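You operate a simulated robot arm through the tools that you are given. There is no shell and no other tool. Be economical: measure what you need, move in short steps, check, and stop when the job is done.

Carry out the task below with a simulated two-armed robot. There is one attempt and no reset: what you move stays moved.

TASK
Pick up the pin with the red ball with one hand, pass it to the other hand and put it on the shelf under the repair bench.

Only the result counts: the job must be done as asked and must still hold three seconds after the hand-in. Knocking over, shifting, dropping, spilling or breaking anything else fails it.

THE ROBOT
Two 7-joint arms with three-finger grippers on one trunk, on a base that drives. Base frame: it is fixed to the floor where the robot stands at the start and does not move with it; the origin is under the middle of the robot, x ahead of it, y to its left, z up; the surface under the hand at the start is at about z = 820. Readings come in mm, degrees, newtons and seconds.
The left shoulder is at the start at [70, 146, 1137], the right one opposite. With the tool pointing down near the work surface each hand reaches from about 300 to 680 mm from the robot's upright axis, wherever it stands, measured 20 degrees to its own side. Places, roughly: shelf under the repair bench [-2000, -800, 200]. Payload 2.2 kg a hand.
The tool frame of a hand sits at the grasp point between the pads (the TCP): z along the fingers, y along the line on which they close. The tips reach 28 mm beyond it. Largest opening 102 mm; the body of the gripper starts 71 mm behind the TCP.
Orientation is that of the tool frame in the base frame, as a unit quaternion [x, y, z, w]. With the fingers straight down and closing along the base's y, the tool's x points along the base's -x, its y along +y and its z along -z.

THE INTERFACE
- The arms move only by the tool apply_moves. It takes "left_plan", "right_plan" or both (then of equal length, played together; a hand with none holds still); each is a list of rows, each a list of 3 entries, a list of its own where there are three numbers: the gripper command, from -1 (shut) to 1 (fully open), values between in proportion, then the shift along the tool's x, y, z in units of 40 mm (1.0 is 40 mm), then the turn, a rotation vector about the tool's x, y, z in units of 5 degrees (1.0 is 5 degrees). In form: [[jaw, [tx, ty, tz], [rx, ry, rz]], ...]. A call has 1 to 10 rows; each row shifts and turns the commanded pose from where the row before left it, along the tool's axes as they then stand. A call with a number of a shift or a turn outside -1 to 1 is refused whole. Each row takes 0.2 s and may step no farther than 50 mm and 8.6 degrees from the row before; otherwise, or with a gripper value out of range, the whole call is refused. A pose out of reach is approached as far as the arm can. The call stops where the force on the tool passes 40 N (or 10 N more than at its start, if that is more) or the arm is blocked; 0.2 s more then pass. Each finger halts on what it meets, pressing with about 32 N; the grip force reading is that of the motor and also rises with nothing between the fingers. The clock runs only during rows and for 0.2 s after the last one: add rows that do not move to give the fingers time. It gives the time, the measured TCP pose, the force on the tool (base axes), the opening and the grip force at its end, in the units of the frame above (readings bear some noise), with the torque about the TCP (base axes, N m) and any sound that the robot's microphone picked up.
- Cameras (640 x 400 px; columns grow to the right, rows downward): "scene" is now at [136.5, 16.5, 1364.2]; the picture's right is [0.18, -0.98, 0.00], its down [-0.58, -0.11, -0.81] and it looks along [0.80, 0.15, -0.59] (base axes); focal length 290 px, centre (320, 200). "left" rides on the left gripper at [72, 38, -86] in its tool frame; the picture's right is [-0.47, 0.89, 0.00], its down [-0.60, -0.32, -0.73] and it looks along [-0.65, -0.34, 0.68] (tool axes); focal length 256 px, centre (320, 200). "right" rides on the right gripper at [69, 44, -86] in its tool frame; the picture's right is [-0.53, 0.85, 0.00], its down [-0.58, -0.36, -0.73] and it looks along [-0.62, -0.39, 0.68] (tool axes); focal length 256 px, centre (320, 200). There is no depth. A picture from a camera that has moved, and an enlarged one, comes with that camera's place and axes in the base frame and with its lens.
- snapshot(camera): a new picture of that camera. No time passes.
- move_column(by): slides the trunk up (or, below 0, down) by that many mm; the arms and the scene camera ride with it, the base frame stays. It gives what a move gives, with no picture.
- roll_base(legs): drives the robot by 1 to 6 legs, each [ahead, left, turn to the left] in mm, mm and degrees, along the robot's own axes; the way and the turn of a leg run together, so that a leg with both is an arc; at most 1500 mm and 180 degrees a leg. The arms and the cameras ride along, it lands a little off, and it stops where it bumps. It gives what a move gives.
- aim_head(pan, tilt): turns the head with the scene camera to pan (to the left, within 86 degrees either way) and tilt (down, from -29 to 69), counted from straight ahead of the robot. It gives what a move gives.
- inspect(camera, box): a new picture of the part [left, top, right, bottom] of that camera's present view, enlarged. No time passes.
- sign_off(): hands the job in; it is judged then, once.

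Go step by step. Nothing tells you exact positions but the pictures and the camera data: compare them with the known pose of the tool, close in by small moves and look again before you grip or let go. The budget is 120 turns and 108 pictures, counting those below and the enlarged ones. Unless the task says otherwise, let go and move clear before handing in, and close with one line.

The tools are called after "Request:" as a command line: name --argument value ..., lists and objects as JSON in quotes. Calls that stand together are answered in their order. apply_moves: Moves the arms, as the interface text tells. Its arguments: {"type":"object","properties":{"left_plan":{"type":"array","items":{"type":"array"}},"right_plan":{"type":"array","items":{"type":"array"}}},"required":[]} The other tools are called the same way: move_column (by) slides the trunk up or down; roll_base (legs) drives the base; aim_head (pan, tilt) turns the head that bears the scene camera; snapshot (camera) takes a picture; inspect (camera, box) takes an enlarged picture of a part of a camera's view; sign_off () hands the job in.

At the start:

```text
clock: 0.0
left_tool_pos: [454.4, 252.3, 1144.3]
left_tool_rot: [-0.001, 1.0, 0.0, 0.0]
left_contact_force: [-0.9, -0.3, 0.1]
left_ft_torque: [0.01, 0.03, -0.04]
left_finger_gap: 102.0
left_finger_force: 0.0
right_tool_pos: [471.9, -76.4, 1129.0]
right_tool_rot: [0.0, 1.0, -0.001, 0.0]
right_contact_force: [0.4, -0.2, 0.3]
right_ft_torque: [0.02, -0.01, 0.01]
right_finger_gap: 102.0
right_finger_force: 0.0
trunk travel left (down, up): [-675.0, 265.0]
robot x, y, heading: [0.4, 1.8, 0.2]
head pan, tilt: [10.4, 36.0]
```

scene: 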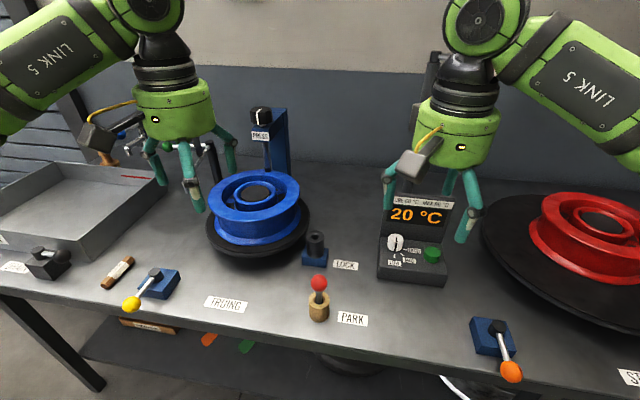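
right: 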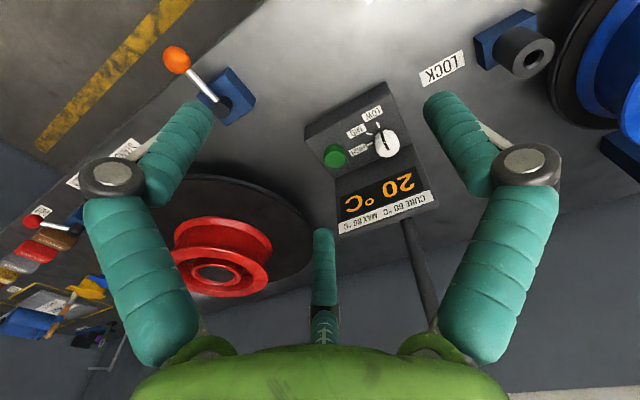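
left: 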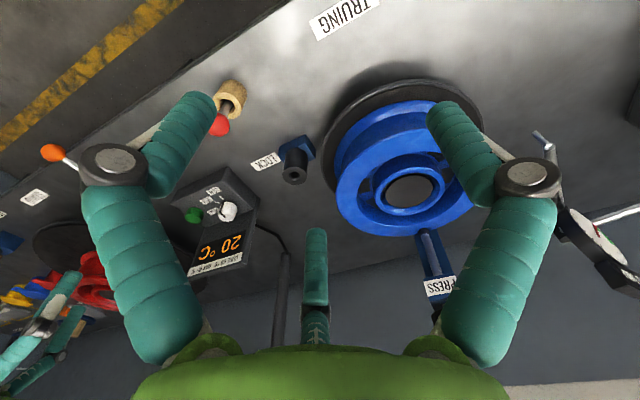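

The pin with the red ball seems to stand in a small holder near "PARK", around [483, 81]. I'll look closer first.

Request:
inspect --camera "scene" --box '[260, 220, 400, 340]'

Request:
inspect --camera "left" --box '[160, 60, 320, 180]'

Request:
aim_head --pan -80 --tilt 30

Request:
snapshot --camera "scene"

```text
3.33 times, centred on (330, 280) of scene
camera zoom: at [136.5, 16.5, 1364.2], right [0.18, -0.98, 0.0], down [-0.58, -0.11, -0.81], along [0.8, 0.15, -0.59], focal length 968 px, centre (287, -67)
```

zoom: 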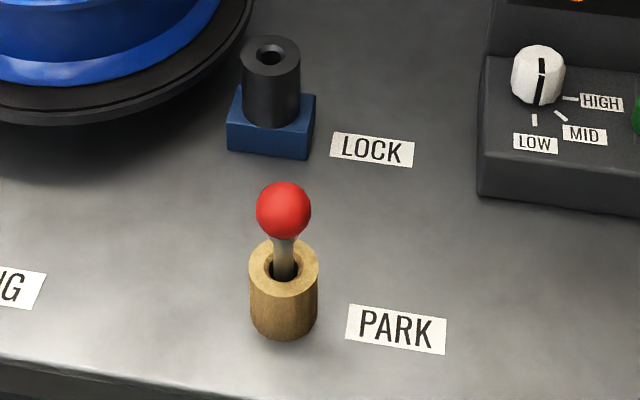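

```text
3.33 times, centred on (240, 120) of left
camera zoom: at [380.6, 289.3, 1230.5], right [0.46, 0.89, 0.0], down [0.6, -0.32, 0.73], along [0.65, -0.34, -0.68], focal length 853 px, centre (587, 467)
```

zoom: 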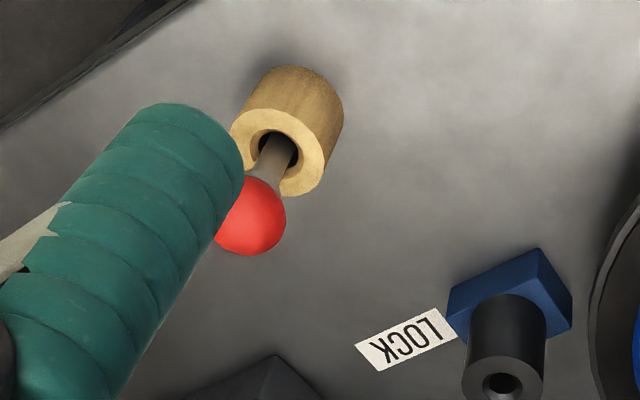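

```text
clock: 1.6
left_tool_pos: [453.3, 252.2, 1144.4]
left_tool_rot: [-0.001, 1.0, 0.001, 0.0]
left_contact_force: [0.3, 0.2, -0.6]
left_ft_torque: [0.01, 0.0, 0.02]
left_finger_gap: 102.4
left_finger_force: 0.1
right_tool_pos: [472.7, -77.2, 1129.4]
right_tool_rot: [0.0, 1.0, 0.0, 0.001]
right_contact_force: [0.2, 0.1, 0.0]
right_ft_torque: [0.0, -0.03, 0.02]
right_finger_gap: 102.0
right_finger_force: 0.1
trunk travel left (down, up): [-675.0, 265.0]
robot x, y, heading: [3.1, -1.5, -0.2]
head pan, tilt: [-80.0, 30.0]
```

```text
102 pictures are left
camera scene: at [66.2, -88.3, 1373.4], right [-0.98, -0.17, 0.0], down [-0.09, 0.49, -0.87], along [0.15, -0.85, -0.5], focal length 290 px, centre (320, 200)
```

scene: 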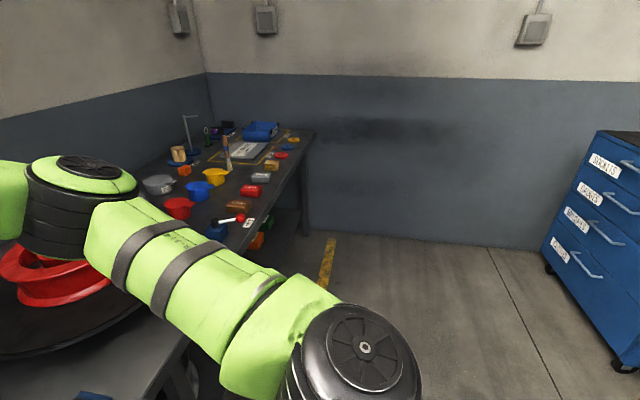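

Request:
inspect --camera "scene" --box '[140, 110, 320, 260]'

```text
2.67 times, centred on (230, 185) of scene
camera zoom: at [66.2, -88.3, 1373.4], right [-0.98, -0.17, 0.0], down [-0.09, 0.49, -0.87], along [0.15, -0.85, -0.5], focal length 775 px, centre (560, 240)
```

zoom: 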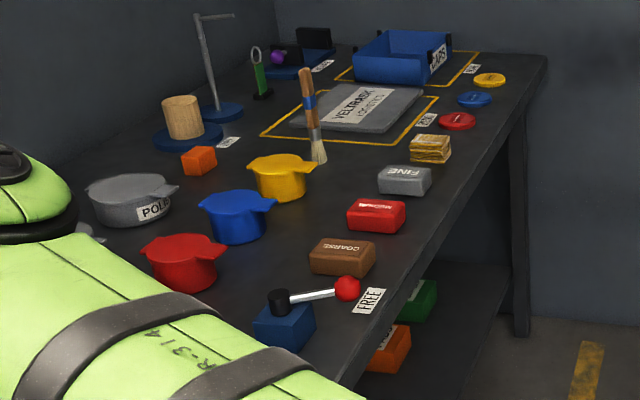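

The lever on the other bench is fixed, so the pin is the one at PARK, with its ball centre near [481, 82, 920]. I'll bring the left hand above it and shift the right hand aside.

Request:
apply_moves --left_plan '[[1, [-0.14, -0.85, 0.52], [0, 0, 0]], [1, [-0.14, -0.85, 0.52], [0, 0, 0]], [1, [-0.14, -0.85, 0.52], [0, 0, 0]], [1, [-0.14, -0.85, 0.52], [0, 0, 0]], [1, [-0.14, -0.85, 0.52], [0, 0, 0]], [1, [0, 0, 0], [0, 0, 0]]]' --right_plan '[[1, [0, -0.5, 0], [0, 0, 0]], [1, [0, -0.5, 0], [0, 0, 0]], [1, [0, -0.5, 0], [0, 0, 0]], [1, [0, -0.5, 0], [0, 0, 0]], [1, [0, -0.5, 0], [0, 0, 0]], [1, [0, 0, 0], [0, 0, 0]]]'

Request:
aim_head --pan 8 --tilt 45

Request:
snapshot --camera "scene"

Request:
snapshot --camera "left"

```text
clock: 3.0
left_tool_pos: [480.6, 83.4, 1042.0]
left_tool_rot: [-0.001, 1.0, -0.001, 0.0]
left_contact_force: [0.1, 0.5, 0.2]
left_ft_torque: [-0.02, 0.0, -0.02]
left_finger_gap: 102.0
left_finger_force: 0.1
right_tool_pos: [472.0, -176.6, 1129.9]
right_tool_rot: [0.0, 1.0, -0.001, 0.001]
right_contact_force: [0.2, 0.8, -0.2]
right_ft_torque: [-0.02, -0.01, 0.01]
right_finger_gap: 102.0
right_finger_force: 0.1
trunk travel left (down, up): [-675.0, 265.0]
robot x, y, heading: [-1.9, 0.2, -0.2]
head pan, tilt: [-80.0, 30.0]
```

```text
clock: 4.7
left_tool_pos: [480.8, 81.8, 1041.2]
left_tool_rot: [-0.001, 1.0, 0.001, 0.001]
left_contact_force: [0.2, 0.4, -0.6]
left_ft_torque: [0.04, 0.03, -0.02]
left_finger_gap: 102.0
left_finger_force: 0.1
right_tool_pos: [472.3, -177.2, 1129.7]
right_tool_rot: [0.0, 1.0, 0.0, 0.002]
right_contact_force: [0.9, -0.9, 0.3]
right_ft_torque: [0.0, -0.03, -0.01]
right_finger_gap: 102.0
right_finger_force: 0.0
trunk travel left (down, up): [-675.0, 265.0]
robot x, y, heading: [-1.6, -3.6, 0.0]
head pan, tilt: [8.0, 45.0]
```

```text
100 pictures are left
camera scene: at [130.9, 12.1, 1350.8], right [0.14, -0.99, 0.0], down [-0.7, -0.1, -0.71], along [0.7, 0.1, -0.71], focal length 290 px, centre (320, 200)
```

scene: 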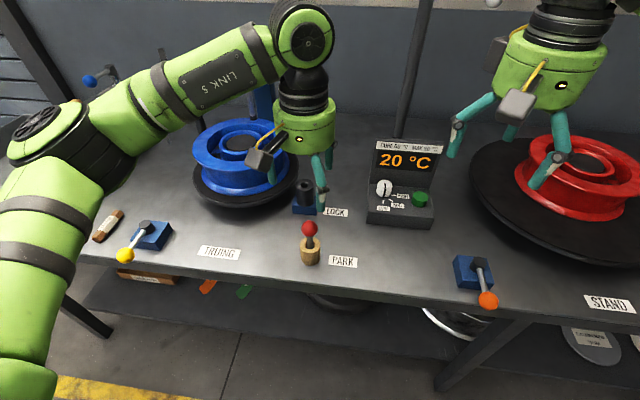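

```text
99 pictures are left
camera left: at [408.3, 118.6, 1128.2], right [0.46, 0.89, 0.0], down [0.6, -0.32, 0.73], along [0.65, -0.34, -0.68], focal length 256 px, centre (320, 200)
```

left: 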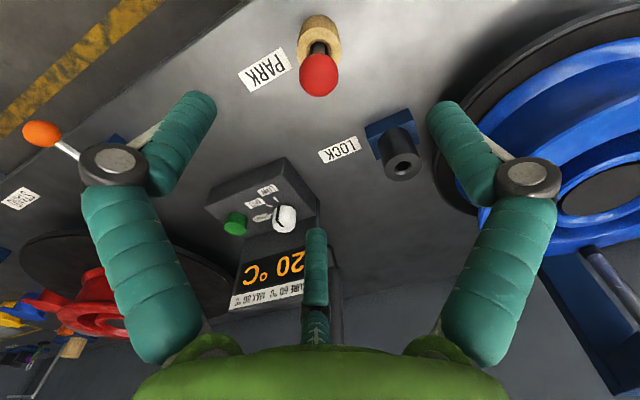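

The left hand is directly over the ball. I'll descend so the TCP is about 10 mm above the ball centre, then check.

Request:
apply_moves --left_plan '[[0.5, [0, 0, 0.7], [0, 0, 0]], [0.4, [0, 0, 0.7], [0, 0, 0]], [0.4, [0, 0, 0.7], [0, 0, 0]], [0.4, [0, 0, 0.68], [0, 0, 0]], [0.4, [0, 0, 0], [0, 0, 0]]]'

Request:
snapshot --camera "left"

Request:
inspect --camera "scene" --box '[220, 140, 400, 290]'

```text
clock: 5.9
left_tool_pos: [480.0, 81.4, 931.8]
left_tool_rot: [-0.001, 1.0, -0.001, 0.002]
left_contact_force: [0.1, -0.5, 0.6]
left_ft_torque: [0.02, 0.01, 0.03]
left_finger_gap: 71.6
left_finger_force: 0.0
right_tool_pos: [472.0, -177.9, 1129.6]
right_tool_rot: [0.0, 1.0, 0.0, 0.001]
right_contact_force: [0.4, -0.4, -0.7]
right_ft_torque: [0.02, 0.01, 0.0]
right_finger_gap: 102.0
right_finger_force: 0.1
trunk travel left (down, up): [-675.0, 265.0]
robot x, y, heading: [-0.1, -0.9, 0.0]
head pan, tilt: [8.0, 45.0]
```

```text
98 pictures are left
camera left: at [407.0, 118.3, 1017.6], right [0.46, 0.89, 0.0], down [0.6, -0.32, 0.73], along [0.65, -0.34, -0.68], focal length 256 px, centre (320, 200)
```

left: 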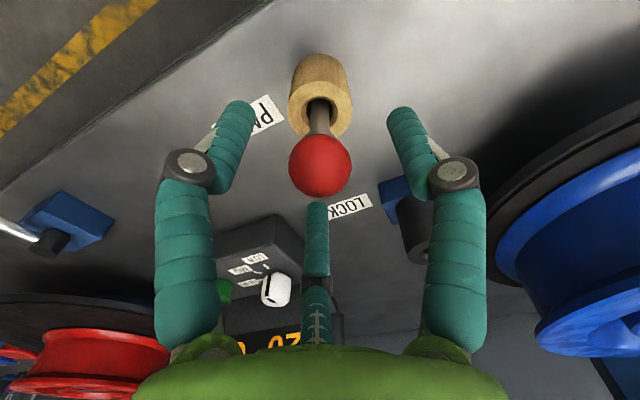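

```text
2.67 times, centred on (310, 215) of scene
camera zoom: at [130.7, 11.9, 1350.9], right [0.14, -0.99, 0.0], down [-0.7, -0.1, -0.71], along [0.7, 0.1, -0.71], focal length 775 px, centre (347, 160)
```

zoom: 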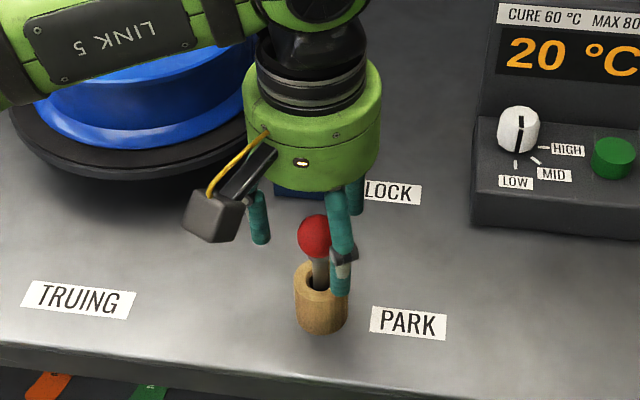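

Everything lines up. Closing the left gripper on the ball.

Request:
apply_moves --left_plan '[[-1, [0, 0, 0], [0, 0, 0]], [-1, [0, 0, 0], [0, 0, 0]], [-1, [0, 0, 0], [0, 0, 0]], [-1, [0, 0, 0], [0, 0, 0]]]'

Request:
snapshot --camera "left"

```text
clock: 6.9
left_tool_pos: [479.7, 81.7, 932.5]
left_tool_rot: [-0.001, 1.0, 0.0, 0.002]
left_contact_force: [1.2, 0.5, 5.4]
left_ft_torque: [0.04, -0.15, -0.02]
left_finger_gap: 30.4
left_finger_force: 31.9
right_tool_pos: [471.7, -177.7, 1130.2]
right_tool_rot: [0.0, 1.0, 0.0, 0.001]
right_contact_force: [0.4, -0.3, -0.1]
right_ft_torque: [0.02, 0.01, 0.01]
right_finger_gap: 102.1
right_finger_force: 0.2
trunk travel left (down, up): [-675.0, 265.0]
robot x, y, heading: [-0.6, -4.3, -0.1]
head pan, tilt: [8.0, 45.0]
```

```text
96 pictures are left
camera left: at [407.0, 118.3, 1018.3], right [0.46, 0.89, 0.0], down [0.6, -0.32, 0.73], along [0.65, -0.34, -0.68], focal length 256 px, centre (320, 200)
```

left: 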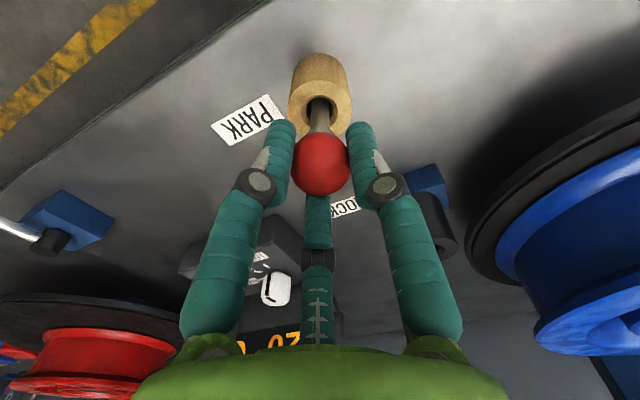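

Ball gripped at a 30 mm gap. Lifting straight up slowly.

Request:
apply_moves --left_plan '[[-1, [0, 0, -0.4], [0, 0, 0]], [-1, [0, 0, -0.5], [0, 0, 0]], [-1, [0, 0, -0.5], [0, 0, 0]], [-1, [0, 0, -0.6], [0, 0, 0]], [-1, [0, 0, -0.8], [0, 0, 0]], [-1, [0, 0, -0.8], [0, 0, 0]], [-1, [0, 0, -0.8], [0, 0, 0]], [-1, [0, 0, 0], [0, 0, 0]]]'

Request:
snapshot --camera "scene"

Request:
snapshot --camera "left"

```text
clock: 8.7
left_tool_pos: [482.5, 83.8, 1106.3]
left_tool_rot: [0.0, 1.0, 0.0, -0.001]
left_contact_force: [0.1, -1.0, -1.4]
left_ft_torque: [-0.02, -0.02, -0.01]
left_finger_gap: 30.1
left_finger_force: 32.0
right_tool_pos: [473.9, -177.2, 1130.5]
right_tool_rot: [0.0, 1.0, 0.001, 0.002]
right_contact_force: [-0.6, -0.5, 0.2]
right_ft_torque: [-0.03, -0.02, -0.01]
right_finger_gap: 102.1
right_finger_force: 0.1
trunk travel left (down, up): [-675.0, 265.0]
robot x, y, heading: [0.9, 0.6, 0.2]
head pan, tilt: [8.0, 45.0]
```

```text
95 pictures are left
camera scene: at [131.3, 12.4, 1350.8], right [0.14, -0.99, 0.0], down [-0.7, -0.1, -0.71], along [0.7, 0.1, -0.71], focal length 290 px, centre (320, 200)
```

scene: 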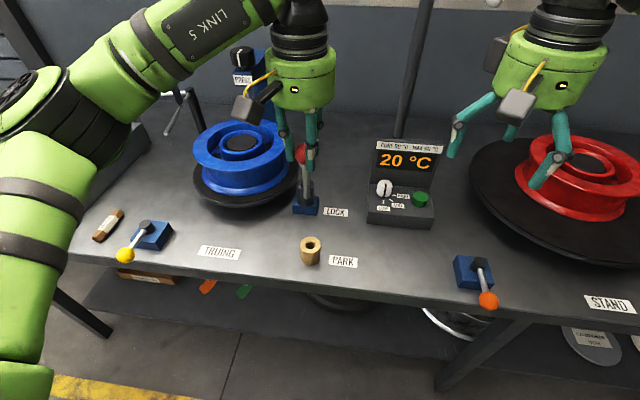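

```text
94 pictures are left
camera left: at [409.4, 121.3, 1191.7], right [0.46, 0.89, 0.0], down [0.6, -0.32, 0.73], along [0.65, -0.34, -0.68], focal length 256 px, centre (320, 200)
```

left: 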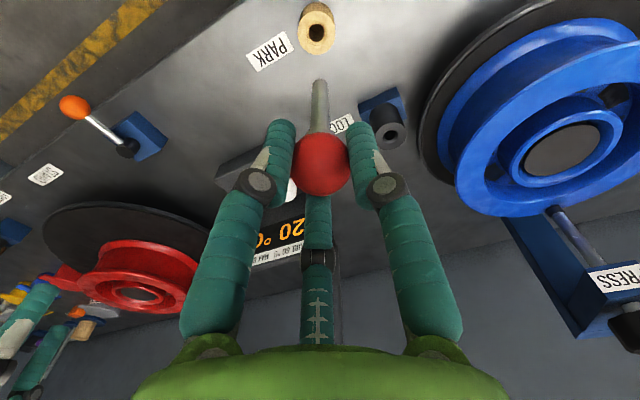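

The pin is out and about 100 mm long below the ball, and the holder stayed put. Next I'll turn the hands to face each other, left pointing right and right pointing left, 45° at a time.

Request:
apply_moves --left_plan '[[-1, [0, 0.2, -0.9], [0, 0, 0]], [-1, [0, 0, 0], [1, 0, 0]], [-1, [0, 0, 0], [1, 0, 0]], [-1, [0, 0, 0], [1, 0, 0]], [-1, [0, 0, 0], [1, 0, 0]], [-1, [0, 0, 0], [1, 0, 0]], [-1, [0, 0, 0], [1, 0, 0]], [-1, [0, 0, 0], [1, 0, 0]], [-1, [0, 0, 0], [1, 0, 0]], [-1, [0, 0, 0], [1, 0, 0]]]' --right_plan '[[1, [0, 0, -0.4], [0, 0, 0]], [1, [0, 0, 0], [-1, 0, 0]], [1, [0, 0, 0], [-1, 0, 0]], [1, [0, 0, 0], [-1, 0, 0]], [1, [0, 0, 0], [-1, 0, 0]], [1, [0, 0, 0], [-1, 0, 0]], [1, [0, 0, 0], [-1, 0, 0]], [1, [0, 0, 0], [-1, 0, 0]], [1, [0, 0, 0], [-1, 0, 0]], [1, [0, 0, 0], [-1, 0, 0]]]'

Request:
aim_head --pan 0 --tilt 30

Request:
snapshot --camera "scene"

```text
clock: 10.9
left_tool_pos: [481.6, 90.4, 1140.6]
left_tool_rot: [0.0, 0.924, -0.383, 0.0]
left_contact_force: [-0.1, -0.1, -0.8]
left_ft_torque: [-0.01, 0.01, 0.02]
left_finger_gap: 30.2
left_finger_force: 31.8
right_tool_pos: [472.9, -178.0, 1145.3]
right_tool_rot: [0.0, 0.924, 0.383, 0.002]
right_contact_force: [-0.7, -0.6, 0.1]
right_ft_torque: [0.02, -0.01, -0.01]
right_finger_gap: 102.0
right_finger_force: 0.0
trunk travel left (down, up): [-675.0, 265.0]
robot x, y, heading: [-0.8, 0.4, 0.0]
head pan, tilt: [8.0, 45.0]
```

```text
clock: 11.6
left_tool_pos: [480.9, 90.2, 1140.4]
left_tool_rot: [-0.001, 0.924, -0.382, 0.0]
left_contact_force: [-0.4, 0.3, -0.8]
left_ft_torque: [0.03, 0.01, -0.02]
left_finger_gap: 30.2
left_finger_force: 31.9
right_tool_pos: [472.9, -177.4, 1146.6]
right_tool_rot: [0.0, 0.924, 0.382, 0.0]
right_contact_force: [0.1, 0.1, 0.1]
right_ft_torque: [0.0, -0.01, -0.02]
right_finger_gap: 102.1
right_finger_force: 0.1
trunk travel left (down, up): [-675.0, 265.0]
robot x, y, heading: [-5.0, -0.0, 0.1]
head pan, tilt: [0.0, 30.0]
```

```text
93 pictures are left
camera scene: at [140.9, 0.9, 1373.4], right [0.0, -1.0, 0.0], down [-0.5, 0.0, -0.87], along [0.87, 0.0, -0.5], focal length 290 px, centre (320, 200)
```

scene: 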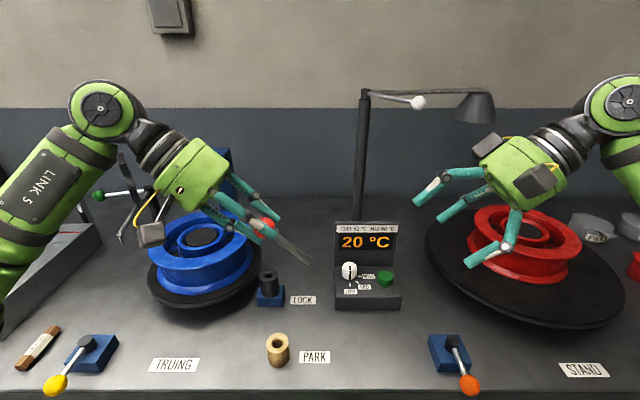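

Request:
apply_moves --left_plan '[[-1, [0, 0, 0], [1, 0, 0]], [-1, [0, 0, 0], [1, 0, 0]], [-1, [0, 0, 0], [1, 0, 0]], [-1, [0, 0, 0], [1, 0, 0]], [-1, [0, 0, 0], [1, 0, 0]], [-1, [0, 0, 0], [1, 0, 0]], [-1, [0, 0, 0], [1, 0, 0]], [-1, [0, 0, 0], [1, 0, 0]], [-1, [0, 0, 0], [1, 0, 0]], [-1, [0, 0, 0], [0, 0, 0]]]' --right_plan '[[1, [0, 0, 0], [-1, 0, 0]], [1, [0, 0, 0], [-1, 0, 0]], [1, [0, 0, 0], [-1, 0, 0]], [1, [0, 0, 0], [-1, 0, 0]], [1, [0, 0, 0], [-1, 0, 0]], [1, [0, 0, 0], [-1, 0, 0]], [1, [0, 0, 0], [-1, 0, 0]], [1, [0, 0, 0], [-1, 0, 0]], [1, [0, 0, 0], [-1, 0, 0]], [1, [0, 0, 0], [0, 0, 0]]]'

Request:
snapshot --camera "scene"

Request:
snapshot --camera "right"

```text
clock: 13.8
left_tool_pos: [482.1, 90.0, 1141.4]
left_tool_rot: [0.0, -0.706, 0.708, -0.001]
left_contact_force: [0.3, -0.4, -0.2]
left_ft_torque: [0.02, -0.02, -0.02]
left_finger_gap: 2.3
left_finger_force: 31.5
right_tool_pos: [472.6, -175.7, 1147.0]
right_tool_rot: [-0.001, 0.706, 0.708, 0.001]
right_contact_force: [0.3, 0.1, 0.5]
right_ft_torque: [0.01, 0.01, 0.01]
right_finger_gap: 102.1
right_finger_force: 0.0
trunk travel left (down, up): [-675.0, 265.0]
robot x, y, heading: [0.7, -0.9, 0.1]
head pan, tilt: [0.0, 30.0]
```

```text
92 pictures are left
camera scene: at [140.6, 0.8, 1373.5], right [0.0, -1.0, 0.0], down [-0.5, 0.0, -0.87], along [0.87, 0.0, -0.5], focal length 290 px, centre (320, 200)
```

scene: 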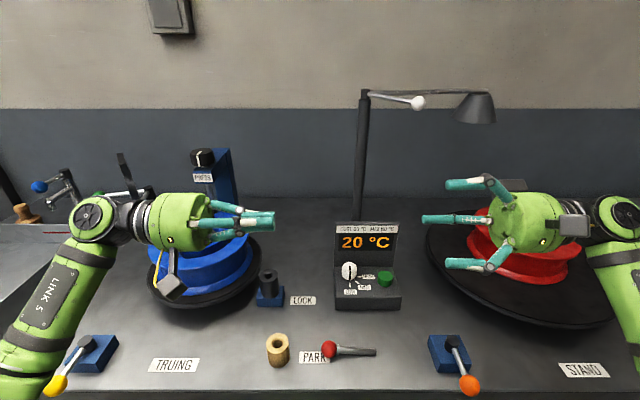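

```text
91 pictures are left
camera right: at [402.7, -262.2, 1189.5], right [0.53, 0.0, 0.85], down [0.58, -0.73, -0.36], along [0.62, 0.68, -0.39], focal length 256 px, centre (320, 200)
```

right: 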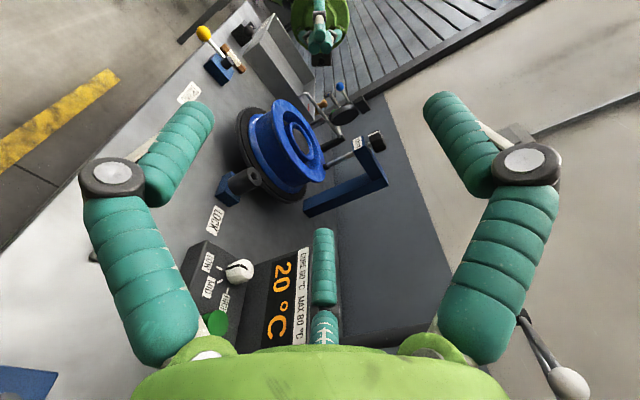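

The ball rolled out of the left grip while it turned, and the pin now lies on the bench near PARK, undamaged. I'll measure it closely and re-grip it by the shaft; the left hand turns back to pointing down and the right hand backs off.

Request:
inspect --camera "scene" --box '[260, 310, 420, 400]'

Request:
apply_moves --left_plan '[[-0.3, [0, 0, 0], [-1, 0, 0]], [-0.3, [0, 0, 0], [-1, 0, 0]], [-0.3, [0, 0, 0], [-1, 0, 0]], [-0.3, [0, 0, 0], [-1, 0, 0]], [-0.3, [0, 0, 0], [-1, 0, 0]], [-0.3, [0, 0, 0], [-1, 0, 0]], [-0.3, [0, 0, 0], [-1, 0, 0]], [-0.3, [0, 0, 0], [-1, 0, 0]], [-0.3, [0, 0, 0], [-1, 0, 0]], [-0.3, [0, 0, 0], [-1, 0, 0]]]' --right_plan '[[1, [0, 0, -0.5], [0, 0, 0]], [1, [0, 0, -0.5], [0, 0, 0]], [1, [0, 0, -0.5], [0, 0, 0]], [1, [0, 0, 0], [0, 0, 0]], [1, [0, 0, 0], [0, 0, 0]], [1, [0, 0, 0], [0, 0, 0]], [1, [0, 0, 0], [0, 0, 0]], [1, [0, 0, 0], [0, 0, 0]], [1, [0, 0, 0], [0, 0, 0]], [1, [0, 0, 0], [0, 0, 0]]]'

Request:
apply_moves --left_plan '[[-0.3, [0, 0, 0], [-1, 0, 0]], [-0.3, [0, 0, 0], [-1, 0, 0]], [-0.3, [0, 0, 0], [-1, 0, 0]], [-0.3, [0, 0, 0], [-1, 0, 0]], [-0.3, [0, 0, 0], [-1, 0, 0]], [-0.3, [0, 0, 0], [-1, 0, 0]], [-0.3, [0, 0, 0], [-1, 0, 0]], [-0.3, [0, 0, 0], [-1, 0, 0]], [-0.3, [0, 0, 0], [0, 0, 0]]]'

```text
4.00 times, centred on (340, 355) of scene
camera zoom: at [140.6, 0.8, 1373.5], right [0.0, -1.0, 0.0], down [-0.5, 0.0, -0.87], along [0.87, 0.0, -0.5], focal length 1162 px, centre (240, -420)
```

zoom: 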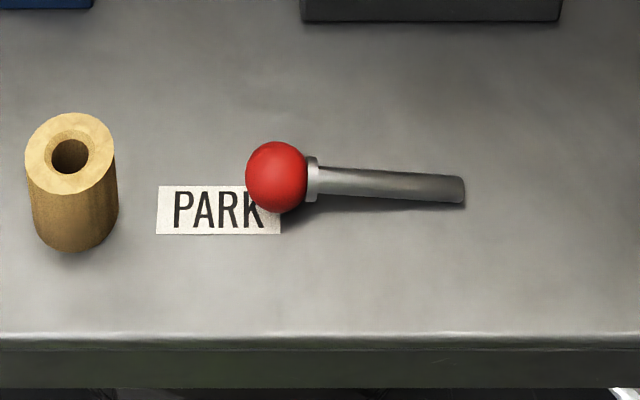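

```text
clock: 16.0
left_tool_pos: [482.8, 89.8, 1141.7]
left_tool_rot: [0.0, 0.94, -0.341, 0.001]
left_contact_force: [0.4, 0.4, 0.3]
left_ft_torque: [0.04, 0.0, -0.01]
left_finger_gap: 35.7
left_finger_force: 0.0
right_tool_pos: [471.7, -239.1, 1146.7]
right_tool_rot: [0.0, 0.707, 0.707, 0.001]
right_contact_force: [-1.1, 0.0, -0.3]
right_ft_torque: [-0.02, -0.01, -0.01]
right_finger_gap: 101.8
right_finger_force: 0.0
trunk travel left (down, up): [-675.0, 265.0]
robot x, y, heading: [-1.3, -2.8, -0.1]
head pan, tilt: [0.0, 30.0]
```

```text
clock: 18.0
left_tool_pos: [482.0, 90.7, 1140.6]
left_tool_rot: [-0.001, 1.0, 0.0, 0.0]
left_contact_force: [-0.1, 0.5, -0.7]
left_ft_torque: [-0.05, -0.01, 0.04]
left_finger_gap: 35.6
left_finger_force: 0.0
right_tool_pos: [473.2, -237.8, 1146.9]
right_tool_rot: [-0.001, 0.707, 0.707, 0.001]
right_contact_force: [0.4, 0.2, 0.2]
right_ft_torque: [0.02, 0.0, 0.03]
right_finger_gap: 102.0
right_finger_force: 0.1
trunk travel left (down, up): [-675.0, 265.0]
robot x, y, heading: [-0.5, -2.1, 0.2]
head pan, tilt: [0.0, 30.0]
```

The pin lies almost exactly along −y: ball at [489, −17], tip at about [488, −109]. Now I roll the left wrist 90° so the jaw closes along x.

Request:
apply_moves --left_plan '[[0, [0, 0, 0], [0, 0, 1]], [0, [0, 0, 0], [0, 0, 1]], [0, [0, 0, 0], [0, 0, 1]], [0, [0, 0, 0], [0, 0, 1]], [0, [0, 0, 0], [0, 0, 1]], [0, [0, 0, 0], [0, 0, 1]], [0, [0, 0, 0], [0, 0, 1]], [0, [0, 0, 0], [0, 0, 1]], [0, [0, 0, 0], [0, 0, 1]], [0, [0, 0, 0], [0, 0, 0]]]'

Request:
apply_moves --left_plan '[[0, [0, 0, 0], [0, 0, 1]], [0, [0, 0, 0], [0, 0, 1]], [0, [0, 0, 0], [0, 0, 1]], [0, [0, 0, 0], [0, 0, 1]], [0, [0, 0, 0], [0, 0, 1]], [0, [0, 0, 0], [0, 0, 1]], [0, [0, 0, 0], [0, 0, 1]], [0, [0, 0, 0], [0, 0, 1]], [0, [0, 0, 0], [0, 0, 1]], [0, [0, 0, 0], [0, 0, 0]]]'

Request:
snapshot --camera "scene"

```text
clock: 20.2
left_tool_pos: [481.4, 89.7, 1141.0]
left_tool_rot: [0.382, 0.924, 0.0, 0.0]
left_contact_force: [-0.2, 0.3, -0.2]
left_ft_torque: [-0.02, 0.0, -0.02]
left_finger_gap: 50.9
left_finger_force: 0.0
right_tool_pos: [471.9, -238.4, 1148.6]
right_tool_rot: [0.0, 0.707, 0.707, 0.001]
right_contact_force: [-0.2, -0.2, 0.1]
right_ft_torque: [0.03, 0.01, -0.01]
right_finger_gap: 102.1
right_finger_force: 0.0
trunk travel left (down, up): [-675.0, 265.0]
robot x, y, heading: [0.2, 0.1, 0.0]
head pan, tilt: [0.0, 30.0]
```

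```text
clock: 22.4
left_tool_pos: [350.3, 47.6, 1106.6]
left_tool_rot: [0.707, 0.707, -0.001, 0.0]
left_contact_force: [0.7, 0.1, -0.3]
left_ft_torque: [-0.01, 0.0, -0.01]
left_finger_gap: 50.9
left_finger_force: 0.0
left hand out of reach, approached as far as the arm can: row 3, 4, 5, 6, 7, 8, 9
right_tool_pos: [471.7, -238.4, 1147.3]
right_tool_rot: [-0.001, 0.707, 0.707, 0.001]
right_contact_force: [0.0, -0.5, 0.4]
right_ft_torque: [-0.01, 0.01, 0.0]
right_finger_gap: 102.1
right_finger_force: 0.0
trunk travel left (down, up): [-675.0, 265.0]
robot x, y, heading: [3.1, -3.6, 0.3]
head pan, tilt: [0.0, 30.0]
```

```text
89 pictures are left
camera scene: at [141.1, 1.0, 1373.4], right [0.0, -1.0, 0.0], down [-0.5, 0.0, -0.87], along [0.87, 0.0, -0.5], focal length 290 px, centre (320, 200)
```

scene: 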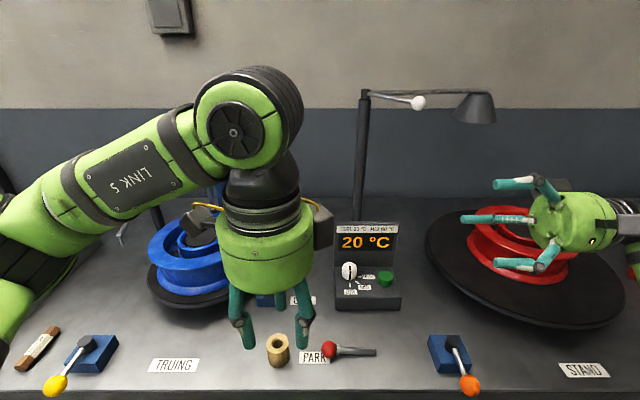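

A +90° roll is out of reach here, so I'll turn the wrist back and try the other direction.

Request:
apply_moves --left_plan '[[0, [0, 0, 0], [0, 0, -1]], [0, [0, 0, 0], [0, 0, -1]], [0, [0, 0, 0], [0, 0, -1]], [0, [0, 0, 0], [0, 0, -1]], [0, [0, 0, 0], [0, 0, -1]], [0, [0, 0, 0], [0, 0, -1]], [0, [0, 0, 0], [0, 0, -1]], [0, [0, 0, 0], [0, 0, -1]], [0, [0, 0, 0], [0, 0, -1]], [0, [0, 0, 0], [0, 0, -1]]]'

Request:
apply_moves --left_plan '[[0, [0, 0, 0], [0, 0, -1]], [0, [0, 0, 0], [0, 0, -1]], [0, [0, 0, 0], [0, 0, -1]], [0, [0, 0, 0], [0, 0, -1]], [0, [0, 0, 0], [0, 0, -1]], [0, [0, 0, 0], [0, 0, -1]], [0, [0, 0, 0], [0, 0, -1]], [0, [0, 0, 0], [0, 0, -1]], [0, [0, 0, 0], [0, 0, -1]], [0, [0, 0, 0], [0, 0, -1]]]'

```text
clock: 24.6
left_tool_pos: [352.1, 47.8, 1106.9]
left_tool_rot: [0.34, 0.94, 0.0, 0.0]
left_contact_force: [-0.4, 0.3, 0.5]
left_ft_torque: [-0.01, -0.04, 0.01]
left_finger_gap: 51.2
left_finger_force: 0.0
right_tool_pos: [471.4, -237.8, 1147.8]
right_tool_rot: [-0.001, 0.707, 0.708, 0.001]
right_contact_force: [0.8, -0.8, 0.7]
right_ft_torque: [0.02, 0.01, -0.02]
right_finger_gap: 102.1
right_finger_force: 0.2
trunk travel left (down, up): [-675.0, 265.0]
robot x, y, heading: [0.8, -0.8, -0.0]
head pan, tilt: [0.0, 30.0]
```

```text
clock: 26.8
left_tool_pos: [350.9, 46.4, 1108.0]
left_tool_rot: [-0.089, 0.996, 0.0, 0.0]
left_contact_force: [0.3, -0.6, 0.4]
left_ft_torque: [0.01, 0.02, 0.05]
left_finger_gap: 50.9
left_finger_force: 0.0
right_tool_pos: [472.2, -238.8, 1147.2]
right_tool_rot: [-0.001, 0.707, 0.707, 0.0]
right_contact_force: [-0.2, -0.5, -0.3]
right_ft_torque: [0.02, 0.03, -0.04]
right_finger_gap: 101.9
right_finger_force: 0.1
trunk travel left (down, up): [-675.0, 265.0]
robot x, y, heading: [1.0, 1.7, -0.0]
head pan, tilt: [0.0, 30.0]
```

Request:
apply_moves --left_plan '[[0, [-1, 0, 0], [0, 0, 0]], [0, [-1, 0, 0], [0, 0, 0]], [0, [-1, 0, 0], [0, 0, -1]], [0, [0, 0, 0], [0, 0, -1]], [0, [0, 0, 0], [0, 0, -1]], [0, [0, 0, 0], [0, 0, -1]], [0, [0, 0, 0], [0, 0, -1]], [0, [0, 0, 0], [0, 0, -1]], [0, [0, 0, 0], [0, 0, -1]], [0, [0, 0, 0], [0, 0, -1]]]'

Request:
apply_moves --left_plan '[[0, [0, 0, 0], [0, 0, -1]], [0, [0, 0, 0], [0, 0, -1]], [0, [0, 0, 0], [0, 0, -1]], [0, [0, 0, 0], [0, 0, -1]], [0, [0, 0, 0], [0, 0, -1]], [0, [0, 0, 0], [0, 0, -1]], [0, [0, 0, 0], [0, 0, -1]], [0, [0, 0, 0], [0, 0, -1]]]'

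```text
clock: 29.0
left_tool_pos: [468.9, 66.6, 1107.6]
left_tool_rot: [-0.424, 0.906, 0.0, 0.0]
left_contact_force: [-0.1, 0.5, 0.3]
left_ft_torque: [-0.04, 0.04, 0.02]
left_finger_gap: 50.8
left_finger_force: 0.0
right_tool_pos: [472.8, -239.5, 1146.8]
right_tool_rot: [-0.001, 0.707, 0.707, 0.0]
right_contact_force: [-0.5, 0.1, -0.3]
right_ft_torque: [0.02, 0.02, 0.0]
right_finger_gap: 101.9
right_finger_force: 0.1
trunk travel left (down, up): [-675.0, 265.0]
robot x, y, heading: [-1.9, 2.2, 0.0]
head pan, tilt: [0.0, 30.0]
```

```text
clock: 30.8
left_tool_pos: [468.4, 67.7, 1108.4]
left_tool_rot: [0.708, -0.707, 0.0, 0.0]
left_contact_force: [-0.7, -1.0, -0.3]
left_ft_torque: [0.01, -0.03, -0.01]
left_finger_gap: 50.8
left_finger_force: 0.0
right_tool_pos: [472.5, -238.1, 1146.9]
right_tool_rot: [-0.001, 0.707, 0.707, 0.0]
right_contact_force: [-0.6, 0.4, 0.2]
right_ft_torque: [0.02, -0.03, -0.01]
right_finger_gap: 102.0
right_finger_force: 0.0
trunk travel left (down, up): [-675.0, 265.0]
robot x, y, heading: [3.9, -2.3, -0.2]
head pan, tilt: [0.0, 30.0]
```

The −90° roll works. I'll move over the shaft grip point, about [488.5, −47].

Request:
apply_moves --left_plan '[[0, [0.574, -0.1, 0.79], [0, 0, 0]], [0, [0.574, -0.1, 0.79], [0, 0, 0]], [0, [0.574, -0.1, 0.79], [0, 0, 0]], [0, [0.574, -0.1, 0.79], [0, 0, 0]], [0, [0.574, -0.1, 0.79], [0, 0, 0]], [0, [0, 0, 0], [0, 0, 0]]]'

Request:
snapshot --camera "left"

Request:
snapshot --camera "scene"

```text
clock: 32.2
left_tool_pos: [488.7, -43.9, 948.2]
left_tool_rot: [0.707, -0.707, 0.002, 0.0]
left_contact_force: [0.7, 0.6, 0.1]
left_ft_torque: [0.0, -0.04, 0.02]
left_finger_gap: 50.8
left_finger_force: 0.1
right_tool_pos: [472.8, -238.2, 1147.3]
right_tool_rot: [0.0, 0.707, 0.707, 0.001]
right_contact_force: [0.3, 0.4, -0.6]
right_ft_torque: [0.0, 0.01, -0.01]
right_finger_gap: 102.1
right_finger_force: 0.1
trunk travel left (down, up): [-675.0, 265.0]
robot x, y, heading: [2.0, -2.9, 0.0]
head pan, tilt: [0.0, 30.0]
```

```text
88 pictures are left
camera left: at [450.4, -117.3, 1034.8], right [-0.89, 0.46, 0.0], down [0.32, 0.61, 0.73], along [0.34, 0.65, -0.68], focal length 256 px, centre (320, 200)
```

left: 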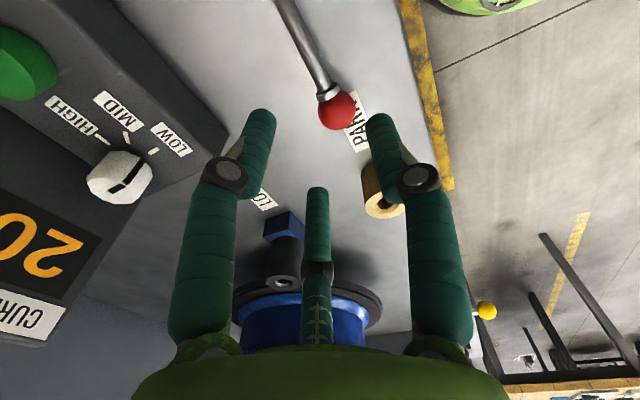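

```text
87 pictures are left
camera scene: at [140.5, 1.5, 1373.5], right [0.0, -1.0, 0.0], down [-0.5, 0.0, -0.87], along [0.87, 0.0, -0.5], focal length 290 px, centre (320, 200)
```

scene: 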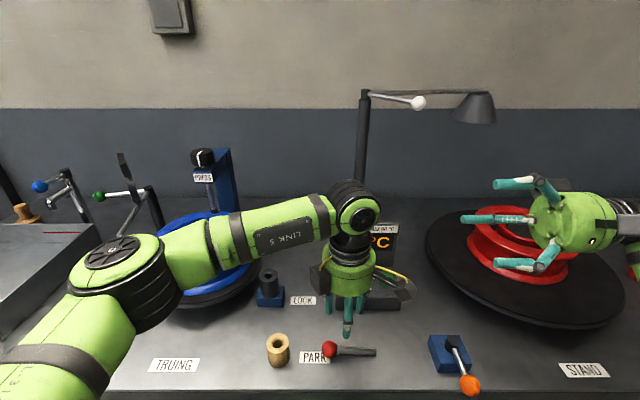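

Aligned with the shaft. Descending to about z 851, with the tips just above the bench.

Request:
apply_moves --left_plan '[[0, [0.08, 0.03, 0.6], [0, 0, 0]], [0, [0, 0, 0.6], [0, 0, 0]], [0, [0, 0, 0.6], [0, 0, 0]], [0, [0, 0, 0.5], [0, 0, 0]], [0, [0, 0, 0], [0, 0, 0]]]'

Request:
snapshot --camera "left"

Request:
snapshot --camera "scene"

```text
clock: 33.4
left_tool_pos: [487.4, -50.7, 857.2]
left_tool_rot: [0.708, -0.706, 0.002, 0.0]
left_contact_force: [0.4, 0.1, 0.5]
left_ft_torque: [-0.01, 0.0, 0.02]
left_finger_gap: 50.9
left_finger_force: 0.2
right_tool_pos: [472.4, -237.8, 1147.8]
right_tool_rot: [0.0, 0.707, 0.707, 0.001]
right_contact_force: [-0.1, -0.6, 0.0]
right_ft_torque: [0.01, -0.03, 0.02]
right_finger_gap: 102.0
right_finger_force: 0.0
trunk travel left (down, up): [-675.0, 265.0]
robot x, y, heading: [-1.7, 2.3, 0.1]
head pan, tilt: [0.0, 30.0]
```

```text
86 pictures are left
camera left: at [449.5, -124.3, 943.0], right [-0.89, 0.46, 0.0], down [0.32, 0.6, 0.73], along [0.34, 0.65, -0.68], focal length 256 px, centre (320, 200)
```

left: 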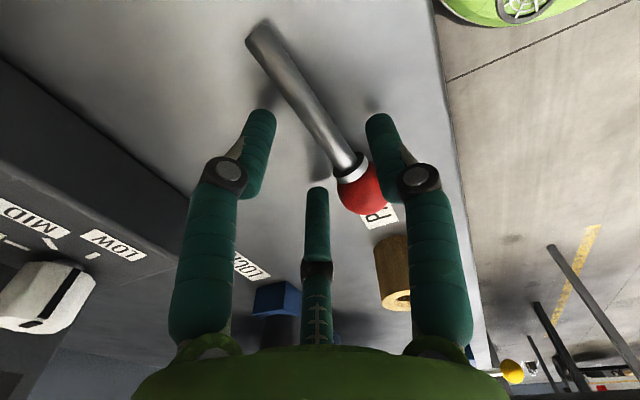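

```text
85 pictures are left
camera scene: at [140.6, 0.9, 1373.5], right [0.0, -1.0, 0.0], down [-0.5, 0.0, -0.87], along [0.87, 0.0, -0.5], focal length 290 px, centre (320, 200)
```

scene: 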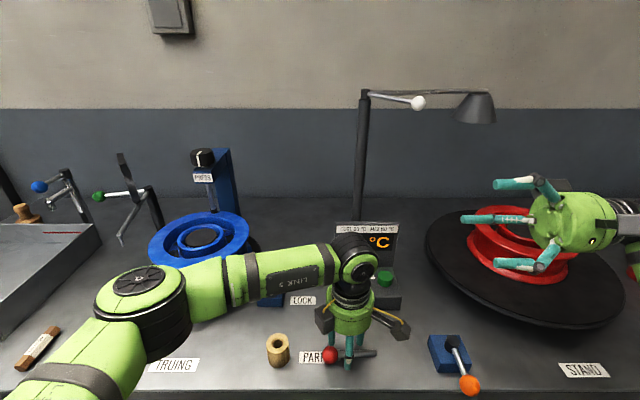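

Request:
inspect --camera "scene" --box '[260, 310, 420, 400]'

Request:
inspect --camera "left" --box '[220, 20, 440, 240]'

```text
4.00 times, centred on (340, 355) of scene
camera zoom: at [140.6, 0.9, 1373.5], right [0.0, -1.0, 0.0], down [-0.5, 0.0, -0.87], along [0.87, 0.0, -0.5], focal length 1162 px, centre (240, -420)
```

zoom: 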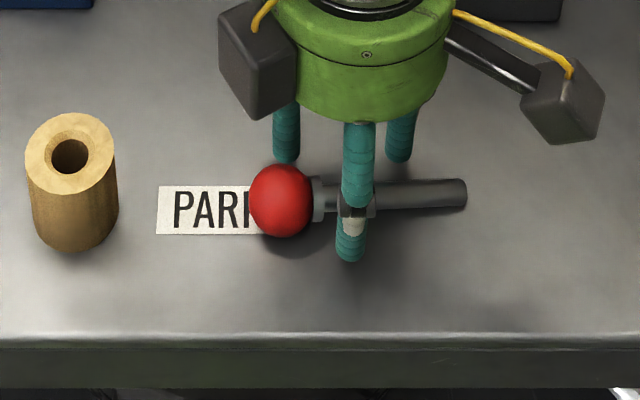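

```text
1.82 times, centred on (330, 130) of left
camera zoom: at [449.5, -124.3, 943.0], right [-0.89, 0.46, 0.0], down [0.32, 0.6, 0.73], along [0.34, 0.65, -0.68], focal length 465 px, centre (302, 327)
```

zoom: 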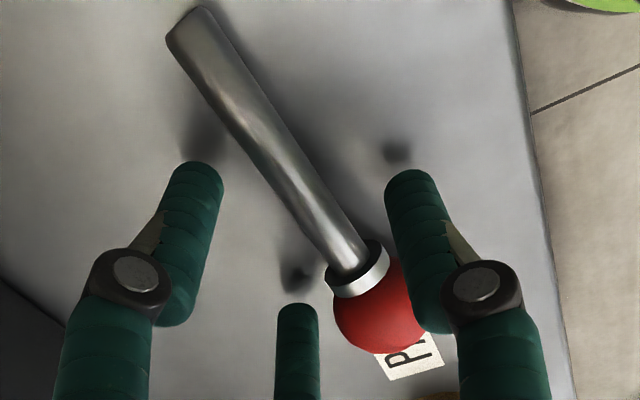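

The ball was nudged slightly by one of the outer fingers (the gripper really has one finger facing two). I'll shift 5 mm away from the ball, lower a bit and close on the shaft.

Request:
apply_moves --left_plan '[[0, [0.11, 0, 0], [0, 0, 0]], [0, [0, 0, 0.12], [0, 0, 0]], [-0.5, [0, 0, 0], [0, 0, 0]], [-1, [0, 0, 0], [0, 0, 0]], [-1, [0, 0, 0], [0, 0, 0]], [-1, [0, 0, 0], [0, 0, 0]]]'

Request:
inspect --camera "scene" --box '[260, 310, 420, 400]'

Request:
inspect --camera "left" --box '[220, 20, 440, 240]'

```text
clock: 34.8
left_tool_pos: [487.1, -55.0, 853.4]
left_tool_rot: [0.708, -0.706, 0.0, -0.001]
left_contact_force: [0.0, 0.2, 0.1]
left_ft_torque: [-0.03, 0.02, 0.03]
left_finger_gap: 20.5
left_finger_force: 31.8
right_tool_pos: [473.5, -239.5, 1146.2]
right_tool_rot: [-0.001, 0.707, 0.707, 0.001]
right_contact_force: [0.6, 0.1, 0.0]
right_ft_torque: [0.03, 0.02, 0.02]
right_finger_gap: 102.0
right_finger_force: 0.1
trunk travel left (down, up): [-675.0, 265.0]
robot x, y, heading: [2.2, -0.9, 0.1]
head pan, tilt: [0.0, 30.0]
```

```text
4.00 times, centred on (340, 355) of scene
camera zoom: at [140.9, 0.8, 1373.4], right [0.0, -1.0, 0.0], down [-0.5, 0.0, -0.87], along [0.87, 0.0, -0.5], focal length 1162 px, centre (240, -420)
```

zoom: 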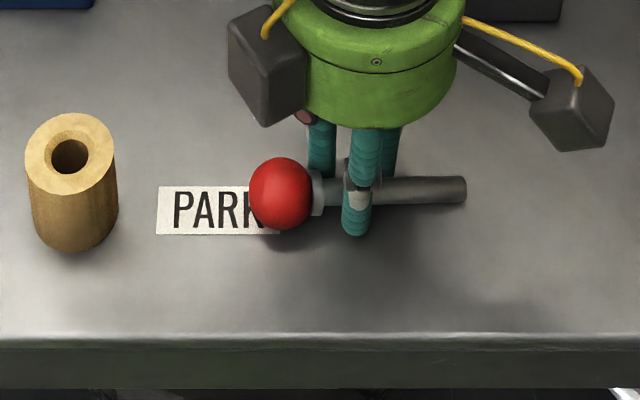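

```text
1.82 times, centred on (330, 130) of left
camera zoom: at [449.2, -128.5, 939.0], right [-0.89, 0.46, 0.0], down [0.32, 0.6, 0.73], along [0.34, 0.65, -0.68], focal length 465 px, centre (302, 327)
```

zoom: 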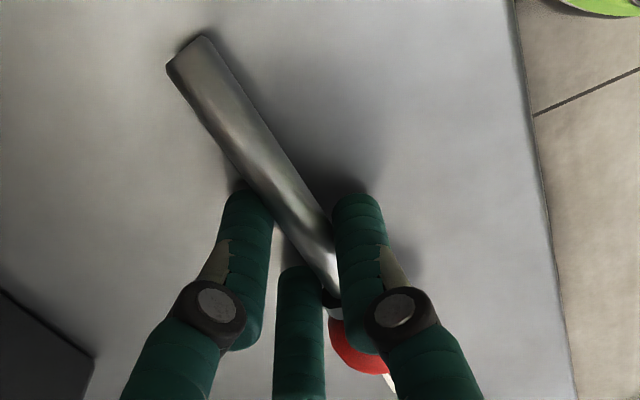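

It's gripped across the shaft with a 20 mm gap. Lifting slowly and checking.

Request:
apply_moves --left_plan '[[-1, [0, 0, -0.2], [0, 0, 0]], [-1, [0, 0, -0.3], [0, 0, 0]], [-1, [0, 0, -0.4], [0, 0, 0]], [-1, [0, 0, -0.5], [0, 0, 0]], [-1, [0, 0, -0.5], [0, 0, 0]], [-1, [0, 0, -0.5], [0, 0, 0]], [-1, [0, 0, -0.5], [0, 0, 0]], [-1, [0, 0, -0.3], [0, 0, 0]], [-1, [0, 0, 0], [0, 0, 0]]]'

Request:
inspect --camera "scene" --box '[240, 220, 440, 400]'

Request:
snapshot --camera "left"

```text
clock: 36.8
left_tool_pos: [489.2, -56.5, 981.4]
left_tool_rot: [0.708, -0.706, 0.0, 0.0]
left_contact_force: [-0.5, -0.3, -1.4]
left_ft_torque: [0.0, -0.03, -0.02]
left_finger_gap: 19.9
left_finger_force: 31.8
right_tool_pos: [474.0, -239.5, 1146.7]
right_tool_rot: [0.0, 0.707, 0.707, 0.0]
right_contact_force: [-0.1, -0.2, 0.6]
right_ft_torque: [-0.01, 0.0, -0.03]
right_finger_gap: 102.2
right_finger_force: 0.1
trunk travel left (down, up): [-675.0, 265.0]
robot x, y, heading: [0.1, -1.6, 0.1]
head pan, tilt: [0.0, 30.0]
```

```text
2.22 times, centred on (340, 310) of scene
camera zoom: at [141.1, 0.8, 1373.4], right [0.0, -1.0, 0.0], down [-0.5, 0.0, -0.87], along [0.87, 0.0, -0.5], focal length 646 px, centre (276, -44)
```

zoom: 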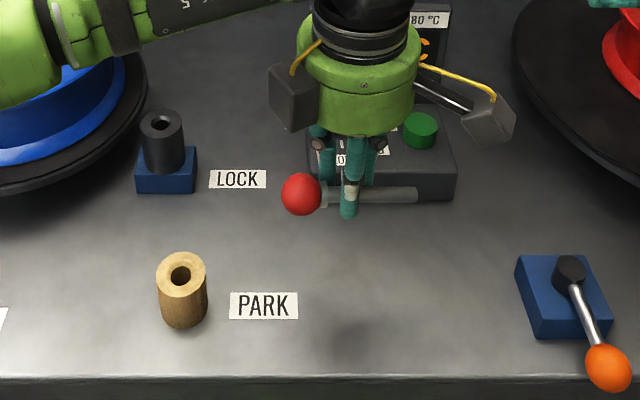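

```text
79 pictures are left
camera left: at [450.5, -128.9, 1067.5], right [-0.89, 0.46, 0.0], down [0.32, 0.6, 0.73], along [0.34, 0.65, -0.68], focal length 256 px, centre (320, 200)
```

left: 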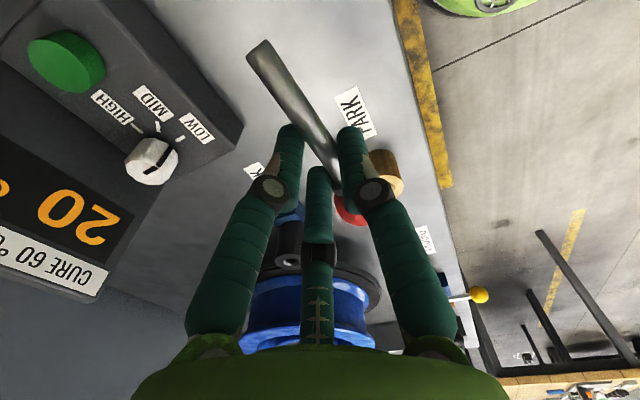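

The pin is held firmly and level. I'll raise it to the handover height and line the right hand up with the shaft axis.

Request:
apply_moves --left_plan '[[-1, [0, 0, -0.6], [0, 0, 0]], [-1, [0, 0, -0.6], [0, 0, 0]], [-1, [0, 0, -0.6], [0, 0, 0]], [-1, [0, 0, -0.6], [0, 0, 0]], [-1, [0, 0, -0.6], [0, 0, 0]], [-1, [0, 0, 0], [0, 0, 0]]]' --right_plan '[[0.2, [-0.07, -0.33, 0], [0, 0, 0]], [0.2, [-0.07, -0.33, 0], [0, 0, 0]], [0.2, [-0.07, -0.33, 0], [0, 0, 0]], [0.2, [-0.07, -0.33, 0], [0, 0, 0]], [0.2, [-0.07, -0.33, 0], [0, 0, 0]], [0.2, [0, 0, 0], [0, 0, 0]]]'

Request:
snapshot --camera "scene"

Request:
snapshot --camera "right"

```text
clock: 38.2
left_tool_pos: [488.6, -55.2, 1101.1]
left_tool_rot: [0.708, -0.706, 0.0, 0.0]
left_contact_force: [-0.8, 0.2, -1.1]
left_ft_torque: [-0.03, 0.03, 0.0]
left_finger_gap: 20.2
left_finger_force: 32.2
right_tool_pos: [488.8, -235.8, 1079.5]
right_tool_rot: [0.0, 0.707, 0.707, 0.0]
right_contact_force: [0.3, -0.7, -0.7]
right_ft_torque: [-0.01, 0.03, -0.02]
right_finger_gap: 61.4
right_finger_force: 0.1
trunk travel left (down, up): [-675.0, 265.0]
robot x, y, heading: [-0.4, 1.0, -0.0]
head pan, tilt: [0.0, 30.0]
```

```text
78 pictures are left
camera scene: at [141.2, 1.0, 1373.4], right [0.0, -1.0, 0.0], down [-0.5, 0.0, -0.87], along [0.87, 0.0, -0.5], focal length 290 px, centre (320, 200)
```

scene: 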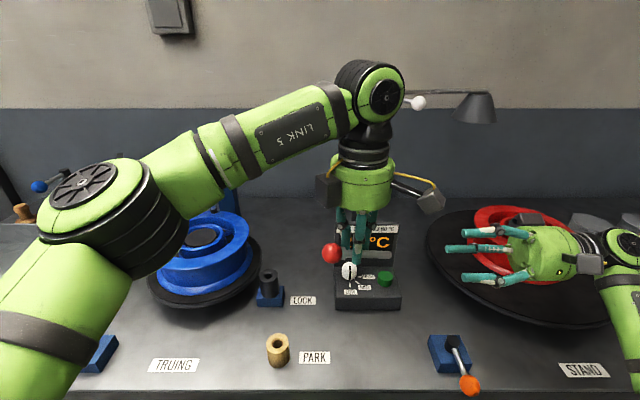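

```text
77 pictures are left
camera right: at [418.2, -321.6, 1122.1], right [0.53, 0.0, 0.85], down [0.58, -0.73, -0.36], along [0.62, 0.68, -0.39], focal length 256 px, centre (320, 200)
```

right: 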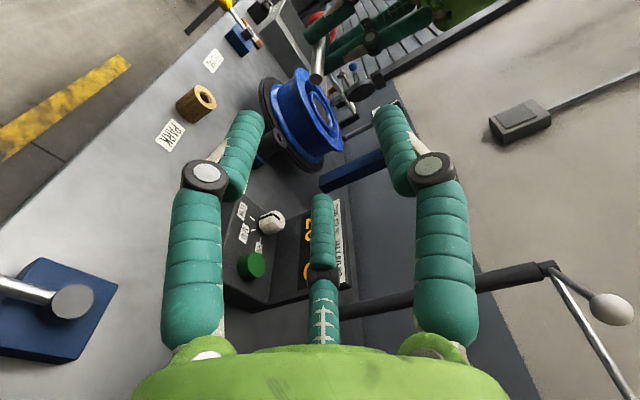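

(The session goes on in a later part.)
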